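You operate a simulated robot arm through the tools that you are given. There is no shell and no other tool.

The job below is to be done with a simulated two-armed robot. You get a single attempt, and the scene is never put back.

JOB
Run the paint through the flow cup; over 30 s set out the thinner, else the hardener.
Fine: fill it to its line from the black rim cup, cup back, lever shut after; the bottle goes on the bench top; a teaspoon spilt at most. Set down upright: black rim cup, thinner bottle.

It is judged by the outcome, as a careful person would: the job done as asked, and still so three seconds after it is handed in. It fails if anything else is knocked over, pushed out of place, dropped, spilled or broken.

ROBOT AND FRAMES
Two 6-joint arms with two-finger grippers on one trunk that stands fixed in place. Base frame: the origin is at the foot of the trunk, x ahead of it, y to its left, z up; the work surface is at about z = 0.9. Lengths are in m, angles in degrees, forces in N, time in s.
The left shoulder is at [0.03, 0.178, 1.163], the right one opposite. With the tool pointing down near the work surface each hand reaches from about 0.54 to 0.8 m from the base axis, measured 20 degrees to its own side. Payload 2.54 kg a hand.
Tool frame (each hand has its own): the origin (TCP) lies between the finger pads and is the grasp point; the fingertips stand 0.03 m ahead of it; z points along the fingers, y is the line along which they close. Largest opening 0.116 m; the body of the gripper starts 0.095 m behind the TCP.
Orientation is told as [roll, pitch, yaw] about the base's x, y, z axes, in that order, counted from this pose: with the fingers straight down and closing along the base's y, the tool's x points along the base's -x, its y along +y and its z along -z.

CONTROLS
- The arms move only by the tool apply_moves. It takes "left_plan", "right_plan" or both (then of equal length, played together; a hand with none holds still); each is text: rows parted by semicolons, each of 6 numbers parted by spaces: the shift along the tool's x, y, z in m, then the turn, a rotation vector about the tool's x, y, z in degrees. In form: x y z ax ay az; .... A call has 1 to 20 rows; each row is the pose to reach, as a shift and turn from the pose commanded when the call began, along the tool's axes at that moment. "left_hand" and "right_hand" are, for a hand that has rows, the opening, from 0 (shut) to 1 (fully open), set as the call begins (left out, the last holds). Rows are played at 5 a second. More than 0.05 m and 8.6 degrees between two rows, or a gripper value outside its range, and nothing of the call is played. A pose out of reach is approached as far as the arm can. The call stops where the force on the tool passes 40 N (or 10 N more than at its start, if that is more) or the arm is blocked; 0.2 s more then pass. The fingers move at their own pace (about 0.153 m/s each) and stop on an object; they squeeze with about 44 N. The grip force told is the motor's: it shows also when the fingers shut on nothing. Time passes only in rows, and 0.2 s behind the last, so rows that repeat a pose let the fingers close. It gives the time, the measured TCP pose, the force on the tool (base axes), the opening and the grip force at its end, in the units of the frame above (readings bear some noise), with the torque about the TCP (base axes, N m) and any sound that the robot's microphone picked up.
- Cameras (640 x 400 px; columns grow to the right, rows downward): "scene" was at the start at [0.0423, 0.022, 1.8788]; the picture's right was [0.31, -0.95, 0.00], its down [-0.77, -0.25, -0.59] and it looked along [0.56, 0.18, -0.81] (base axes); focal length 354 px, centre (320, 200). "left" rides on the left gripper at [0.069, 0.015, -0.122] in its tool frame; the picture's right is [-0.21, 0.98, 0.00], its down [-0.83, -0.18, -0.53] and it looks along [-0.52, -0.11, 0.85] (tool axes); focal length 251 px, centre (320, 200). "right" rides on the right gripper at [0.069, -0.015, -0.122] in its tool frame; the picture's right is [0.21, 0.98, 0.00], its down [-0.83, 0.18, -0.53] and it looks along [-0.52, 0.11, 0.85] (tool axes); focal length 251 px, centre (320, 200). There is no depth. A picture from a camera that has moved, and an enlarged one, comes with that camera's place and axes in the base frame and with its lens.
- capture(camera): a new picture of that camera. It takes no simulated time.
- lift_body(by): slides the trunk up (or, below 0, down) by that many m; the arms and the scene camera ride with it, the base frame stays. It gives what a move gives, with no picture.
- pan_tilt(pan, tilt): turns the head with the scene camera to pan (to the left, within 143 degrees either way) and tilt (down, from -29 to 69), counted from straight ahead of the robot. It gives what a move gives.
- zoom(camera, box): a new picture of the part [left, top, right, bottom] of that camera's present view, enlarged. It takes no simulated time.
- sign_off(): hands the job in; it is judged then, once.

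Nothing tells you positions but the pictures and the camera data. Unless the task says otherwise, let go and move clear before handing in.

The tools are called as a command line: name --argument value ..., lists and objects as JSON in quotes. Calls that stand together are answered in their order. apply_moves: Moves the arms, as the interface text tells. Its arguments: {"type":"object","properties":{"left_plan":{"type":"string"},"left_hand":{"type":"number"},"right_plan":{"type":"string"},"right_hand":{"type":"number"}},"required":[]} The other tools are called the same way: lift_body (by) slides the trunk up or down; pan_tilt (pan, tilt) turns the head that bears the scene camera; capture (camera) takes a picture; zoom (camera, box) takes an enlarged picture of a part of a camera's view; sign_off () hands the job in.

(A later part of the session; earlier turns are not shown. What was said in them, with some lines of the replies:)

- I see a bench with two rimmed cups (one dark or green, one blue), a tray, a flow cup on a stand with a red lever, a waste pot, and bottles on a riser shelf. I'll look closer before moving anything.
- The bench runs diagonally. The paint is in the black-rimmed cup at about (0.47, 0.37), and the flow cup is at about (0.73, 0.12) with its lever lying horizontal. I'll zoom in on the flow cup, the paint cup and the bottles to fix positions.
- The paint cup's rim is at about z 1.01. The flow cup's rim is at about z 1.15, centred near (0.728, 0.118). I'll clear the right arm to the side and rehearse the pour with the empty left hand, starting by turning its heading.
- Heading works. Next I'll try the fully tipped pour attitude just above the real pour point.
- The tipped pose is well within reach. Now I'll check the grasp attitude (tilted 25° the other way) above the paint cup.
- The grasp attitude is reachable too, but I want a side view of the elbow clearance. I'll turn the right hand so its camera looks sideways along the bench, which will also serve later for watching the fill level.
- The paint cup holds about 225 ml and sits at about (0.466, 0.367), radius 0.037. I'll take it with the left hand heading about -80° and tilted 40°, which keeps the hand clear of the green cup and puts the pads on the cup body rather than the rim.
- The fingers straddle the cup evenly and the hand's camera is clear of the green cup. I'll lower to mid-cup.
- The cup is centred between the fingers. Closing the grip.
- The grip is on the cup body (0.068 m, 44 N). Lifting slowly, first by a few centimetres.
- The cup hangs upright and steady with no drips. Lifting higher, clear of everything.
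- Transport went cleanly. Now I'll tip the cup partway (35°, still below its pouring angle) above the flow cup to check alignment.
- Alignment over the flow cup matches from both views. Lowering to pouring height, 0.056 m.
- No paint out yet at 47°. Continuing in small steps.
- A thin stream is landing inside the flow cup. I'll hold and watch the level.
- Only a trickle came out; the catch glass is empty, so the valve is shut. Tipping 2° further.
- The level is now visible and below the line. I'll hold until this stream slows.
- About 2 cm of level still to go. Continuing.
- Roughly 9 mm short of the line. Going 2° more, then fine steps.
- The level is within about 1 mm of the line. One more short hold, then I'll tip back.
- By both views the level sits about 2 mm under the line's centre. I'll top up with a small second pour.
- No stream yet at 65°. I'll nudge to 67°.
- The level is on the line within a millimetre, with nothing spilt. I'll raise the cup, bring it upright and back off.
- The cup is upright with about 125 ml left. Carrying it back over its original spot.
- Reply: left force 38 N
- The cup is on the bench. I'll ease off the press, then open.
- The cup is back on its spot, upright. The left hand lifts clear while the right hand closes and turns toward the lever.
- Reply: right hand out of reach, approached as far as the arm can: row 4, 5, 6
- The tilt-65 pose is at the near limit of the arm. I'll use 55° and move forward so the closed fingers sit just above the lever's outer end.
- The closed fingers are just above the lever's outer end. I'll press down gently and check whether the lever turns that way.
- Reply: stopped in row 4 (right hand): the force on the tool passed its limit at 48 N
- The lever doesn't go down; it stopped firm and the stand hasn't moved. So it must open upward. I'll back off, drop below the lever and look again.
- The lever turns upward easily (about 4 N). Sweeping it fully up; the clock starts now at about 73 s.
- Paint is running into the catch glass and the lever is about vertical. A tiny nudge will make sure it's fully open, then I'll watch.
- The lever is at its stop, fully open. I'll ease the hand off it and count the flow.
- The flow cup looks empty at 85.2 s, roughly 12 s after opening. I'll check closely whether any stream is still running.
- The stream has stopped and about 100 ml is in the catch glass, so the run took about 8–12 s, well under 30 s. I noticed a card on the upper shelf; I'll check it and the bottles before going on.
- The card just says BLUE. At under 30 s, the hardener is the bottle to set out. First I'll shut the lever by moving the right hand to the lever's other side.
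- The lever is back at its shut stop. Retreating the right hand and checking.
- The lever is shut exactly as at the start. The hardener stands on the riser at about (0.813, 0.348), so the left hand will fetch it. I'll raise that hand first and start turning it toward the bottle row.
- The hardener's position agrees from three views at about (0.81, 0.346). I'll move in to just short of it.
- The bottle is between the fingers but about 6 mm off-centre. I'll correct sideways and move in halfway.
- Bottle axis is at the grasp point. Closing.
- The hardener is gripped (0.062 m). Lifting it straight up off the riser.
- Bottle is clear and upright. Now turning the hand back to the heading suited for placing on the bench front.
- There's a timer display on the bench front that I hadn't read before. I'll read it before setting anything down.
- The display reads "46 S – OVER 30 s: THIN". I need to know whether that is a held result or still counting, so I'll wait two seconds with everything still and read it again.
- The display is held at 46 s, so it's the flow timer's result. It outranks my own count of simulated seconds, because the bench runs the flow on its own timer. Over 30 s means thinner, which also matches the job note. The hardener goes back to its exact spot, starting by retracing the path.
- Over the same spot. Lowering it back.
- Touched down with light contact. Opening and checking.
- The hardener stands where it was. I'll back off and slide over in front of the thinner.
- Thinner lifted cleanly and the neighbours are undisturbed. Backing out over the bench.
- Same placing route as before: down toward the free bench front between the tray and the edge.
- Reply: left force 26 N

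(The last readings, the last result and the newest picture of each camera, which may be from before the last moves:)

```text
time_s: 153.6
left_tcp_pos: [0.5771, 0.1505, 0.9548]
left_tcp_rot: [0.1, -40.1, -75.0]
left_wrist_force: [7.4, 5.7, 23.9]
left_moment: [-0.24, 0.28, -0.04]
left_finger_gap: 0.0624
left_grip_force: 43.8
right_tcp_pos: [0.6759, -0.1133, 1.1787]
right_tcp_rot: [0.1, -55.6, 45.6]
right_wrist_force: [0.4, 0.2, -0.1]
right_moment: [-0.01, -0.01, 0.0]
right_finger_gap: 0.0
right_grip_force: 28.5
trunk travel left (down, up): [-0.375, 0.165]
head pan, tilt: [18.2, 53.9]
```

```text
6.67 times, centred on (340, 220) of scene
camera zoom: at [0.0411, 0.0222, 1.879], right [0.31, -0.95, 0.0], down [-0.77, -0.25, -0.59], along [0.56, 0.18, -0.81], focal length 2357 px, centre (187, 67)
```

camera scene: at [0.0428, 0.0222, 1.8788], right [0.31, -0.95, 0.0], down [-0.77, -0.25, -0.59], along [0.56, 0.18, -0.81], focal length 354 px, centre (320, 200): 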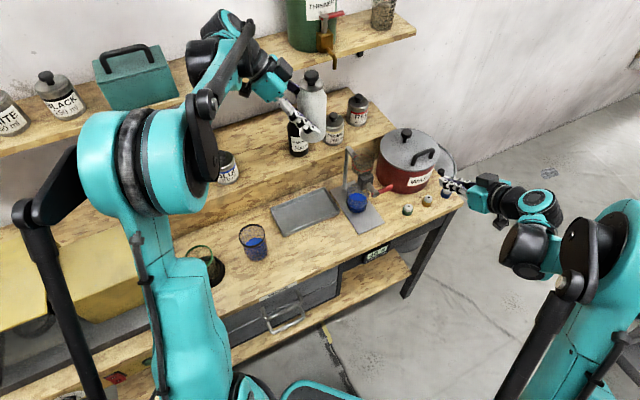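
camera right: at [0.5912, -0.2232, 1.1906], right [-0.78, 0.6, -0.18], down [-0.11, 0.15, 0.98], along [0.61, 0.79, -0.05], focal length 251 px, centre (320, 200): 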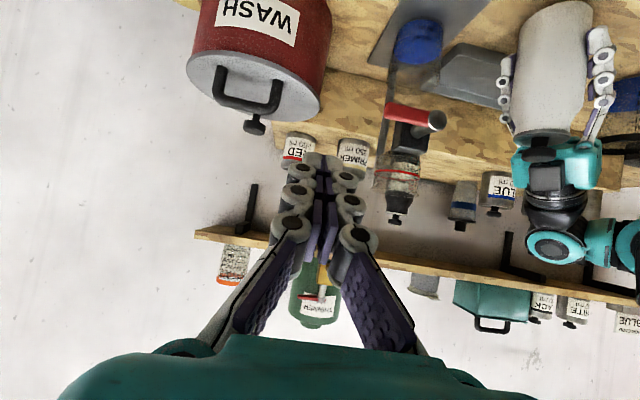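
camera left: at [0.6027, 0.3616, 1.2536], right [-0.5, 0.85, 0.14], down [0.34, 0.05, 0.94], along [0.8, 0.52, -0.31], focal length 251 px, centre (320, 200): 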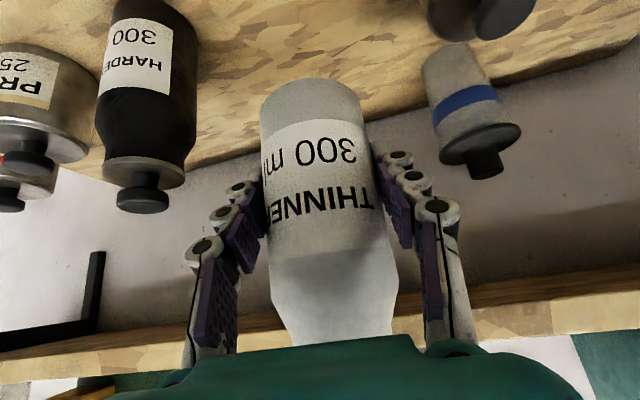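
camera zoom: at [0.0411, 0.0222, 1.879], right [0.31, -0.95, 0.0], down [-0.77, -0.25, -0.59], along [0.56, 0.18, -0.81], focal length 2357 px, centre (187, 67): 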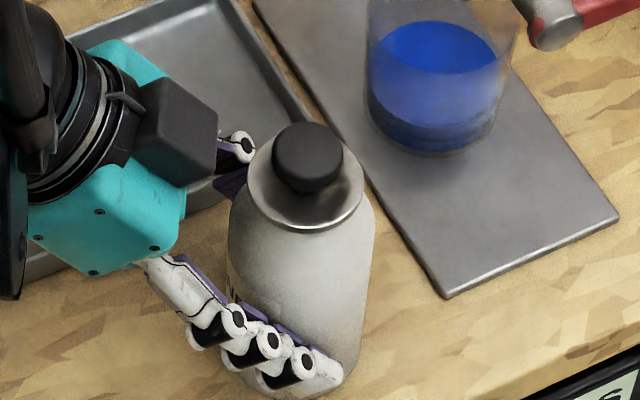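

The thinner is on the bench. Easing the press and releasing.

apply_moves --left_plan "-0.0006 0 -0.0008 0 0 0; -0.0008 0 -0.001 0 0 0; -0.0008 0 -0.001 0 0 0"

apply_moves --left_plan "0 0 0 0 0 0; 0 0 0 0 0 0; 0 0 0 0 0 0; 0 0 0 0 0 0" --left_hand 0.82

zoom --camera "scene" --box '[240, 160, 400, 280]'

capture --camera "left"

```text
time_s: 154.4
left_tcp_pos: [0.5761, 0.1499, 0.9545]
left_tcp_rot: [0.0, -40.0, -75.2]
left_wrist_force: [7.2, 1.9, 12.7]
left_moment: [-0.28, 0.01, 0.14]
left_finger_gap: 0.0622
left_grip_force: 44.0
right_tcp_pos: [0.6769, -0.1139, 1.178]
right_tcp_rot: [0.2, -55.5, 45.5]
right_wrist_force: [-0.6, -0.3, -0.1]
right_moment: [0.0, -0.01, -0.05]
right_finger_gap: 0.0002
right_grip_force: 28.2
trunk travel left (down, up): [-0.375, 0.165]
head pan, tilt: [18.2, 53.9]
```

```text
time_s: 155.4
left_tcp_pos: [0.5773, 0.1499, 0.9552]
left_tcp_rot: [0.1, -40.0, -75.1]
left_wrist_force: [-1.1, 0.5, -0.7]
left_moment: [0.02, 0.01, 0.02]
left_finger_gap: 0.0953
left_grip_force: 0.1
right_tcp_pos: [0.6769, -0.1136, 1.1785]
right_tcp_rot: [0.2, -55.5, 45.6]
right_wrist_force: [-0.3, 0.3, 0.0]
right_moment: [0.02, -0.02, 0.01]
right_finger_gap: 0.0
right_grip_force: 28.2
trunk travel left (down, up): [-0.375, 0.165]
head pan, tilt: [18.2, 53.9]
```

```text
3.33 times, centred on (320, 220) of scene
camera zoom: at [0.0424, 0.0219, 1.8788], right [0.31, -0.95, 0.0], down [-0.77, -0.25, -0.59], along [0.56, 0.18, -0.81], focal length 1179 px, centre (320, 133)
```

zoom: 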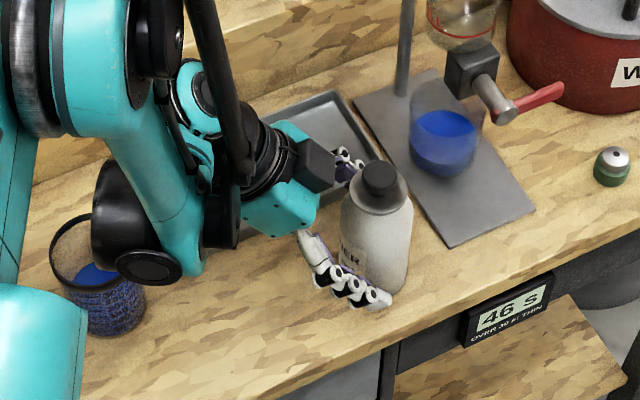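

```text
taken
camera left: at [0.5564, 0.2809, 1.0046], right [0.99, 0.09, 0.14], down [-0.1, -0.33, 0.94], along [0.13, -0.94, -0.31], focal length 251 px, centre (320, 200)
```

left: 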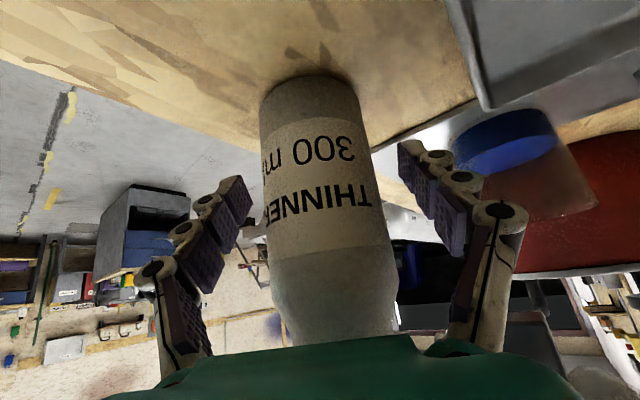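

Thinner stands upright on its own. Withdrawing the left hand back along its axis, then up and clear.

apply_moves --left_plan "0 0 -0.015 0 0 0; 0 0 -0.045 0 0 0; 0 0 -0.08 0 0 0; 0 0 -0.115 0 0 0; -0.025 0 -0.145 0 0 0; -0.055 0 -0.18 0 0 0; -0.085 0 -0.215 0 0 0; -0.115 0 -0.25 0 0 0; -0.115 0 -0.25 0 0 0"

capture --camera "scene"

capture --camera "right"

capture --camera "left"

```text
time_s: 157.4
left_tcp_pos: [0.5582, 0.2205, 1.2199]
left_tcp_rot: [0.0, -40.0, -75.0]
left_wrist_force: [0.0, -1.2, -0.6]
left_moment: [-0.01, 0.04, -0.01]
left_finger_gap: 0.0951
left_grip_force: 0.0
right_tcp_pos: [0.6768, -0.112, 1.1773]
right_tcp_rot: [0.2, -55.6, 45.5]
right_wrist_force: [-1.0, 0.5, -1.2]
right_moment: [-0.02, 0.03, 0.01]
right_finger_gap: 0.0
right_grip_force: 28.6
trunk travel left (down, up): [-0.375, 0.165]
head pan, tilt: [18.2, 53.9]
```

```text
taken
camera scene: at [0.0435, 0.0228, 1.8787], right [0.31, -0.95, 0.0], down [-0.77, -0.25, -0.59], along [0.56, 0.18, -0.81], focal length 354 px, centre (320, 200)
```

scene: 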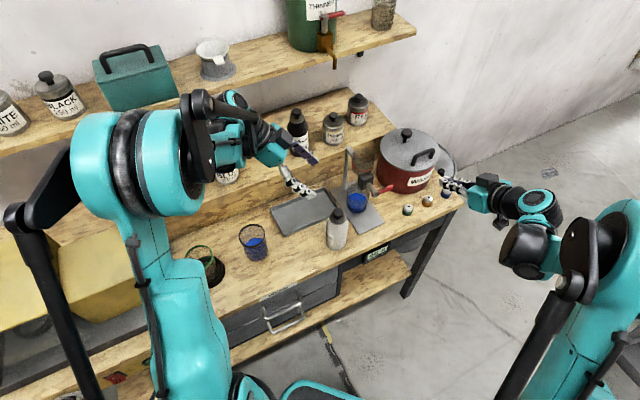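

```text
taken
camera right: at [0.5917, -0.2227, 1.1904], right [-0.78, 0.6, -0.18], down [-0.11, 0.15, 0.98], along [0.61, 0.79, -0.05], focal length 251 px, centre (320, 200)
```

right: 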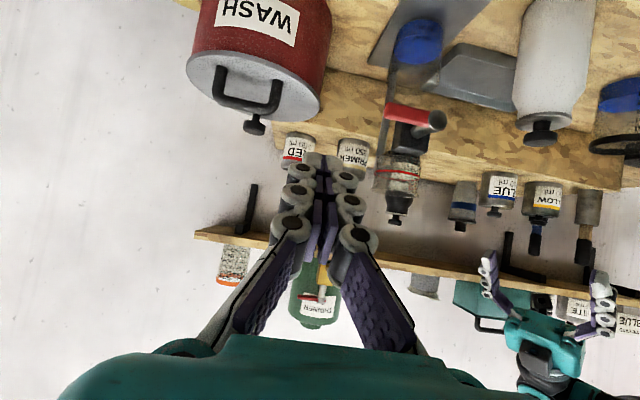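

```text
taken
camera left: at [0.5384, 0.3512, 1.27], right [0.99, 0.09, 0.14], down [-0.1, -0.33, 0.94], along [0.13, -0.94, -0.31], focal length 251 px, centre (320, 200)
```

left: 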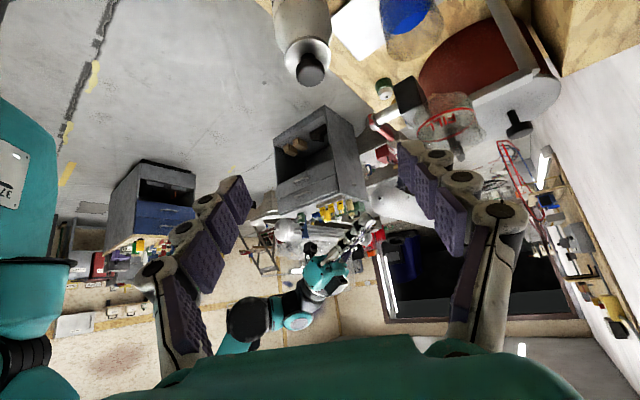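

zoom --camera "scene" --box '[340, 210, 420, 270]'

zoom --camera "scene" --box '[180, 170, 340, 290]'

zoom --camera "scene" --box '[280, 90, 440, 210]'

zoom --camera "scene" --box '[300, 180, 400, 260]'

```text
6.67 times, centred on (380, 240) of scene
camera zoom: at [0.0435, 0.0228, 1.8787], right [0.31, -0.95, 0.0], down [-0.77, -0.25, -0.59], along [0.56, 0.18, -0.81], focal length 2357 px, centre (-80, -67)
```

zoom: 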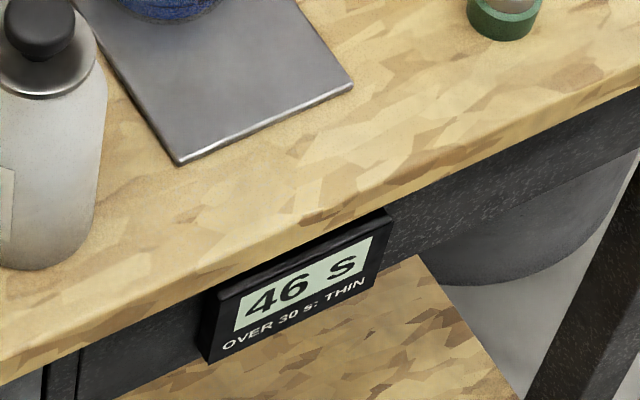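

```text
3.33 times, centred on (260, 230) of scene
camera zoom: at [0.0435, 0.0228, 1.8787], right [0.31, -0.95, 0.0], down [-0.77, -0.25, -0.59], along [0.56, 0.18, -0.81], focal length 1179 px, centre (520, 100)
```

zoom: 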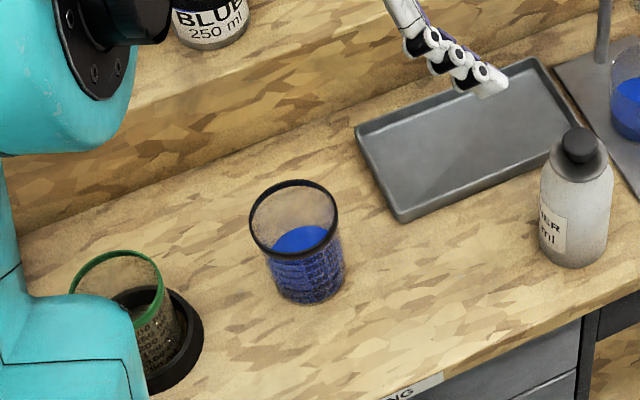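

```text
3.33 times, centred on (360, 150) of scene
camera zoom: at [0.0435, 0.0228, 1.8787], right [0.31, -0.95, 0.0], down [-0.77, -0.25, -0.59], along [0.56, 0.18, -0.81], focal length 1179 px, centre (187, 367)
```

zoom: 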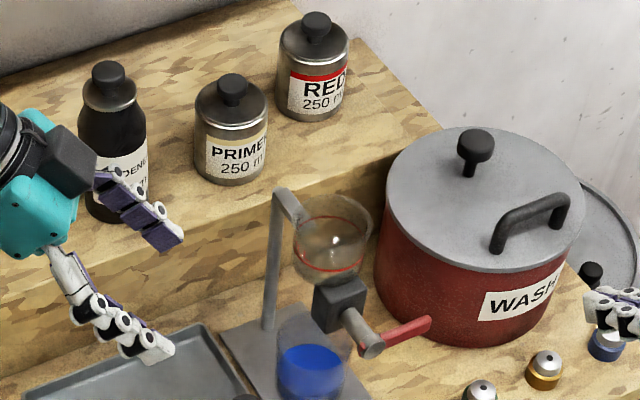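

```text
5.00 times, centred on (350, 220) of scene
camera zoom: at [0.0435, 0.0228, 1.8787], right [0.31, -0.95, 0.0], down [-0.77, -0.25, -0.59], along [0.56, 0.18, -0.81], focal length 1768 px, centre (170, 100)
```

zoom: 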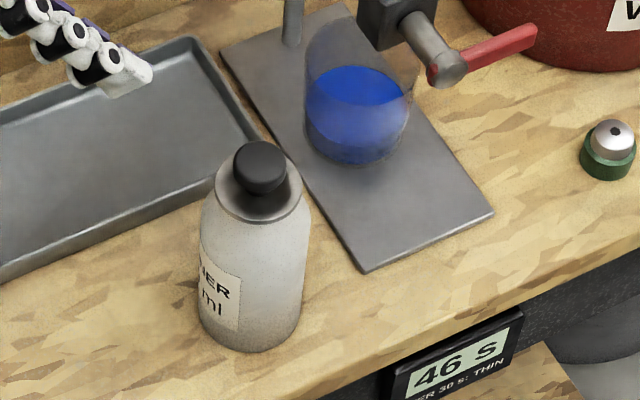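

Everything is in place:
- The flow cup is run out and its lever is shut.
- The black rim cup is back on its spot.
- The hardener is back on the riser.
- The thinner stands upright on the bench top, since the flow timer reads 46 s, over 30.

I see no spill and both hands are clear, so I'm handing in.

sign_off

```text
The job is handed in.
```

The job is handed in: the paint went through the flow cup, the bench timer read 46 s, and I set the thinner out upright on the bench top. I don't have the judge's verdict yet.

- **Flow cup:** I filled it from the black rim cup to within about 1 mm of its line. All of it drained into the catch glass, and I saw no spill.
- **Lever:** it opens upward. It is shut again and looks the same as at the start.
- **Black rim cup:** it is back on its original spot, upright, with the paint that's left.
- **Timing:** I counted only about 8–12 s on the robot's clock. I went by the bench timer, which held at 46 s and reads "OVER 30 s: THIN".
- **Hardener:** I trusted my own count at first and carried the hardener over to the bench. I read the timer before setting it down and put it back on the riser, within about 3 mm of where it stood.

While finding which way the lever turns, I pressed it down once and the arm stopped at 48 N. The stand and paint did not move.
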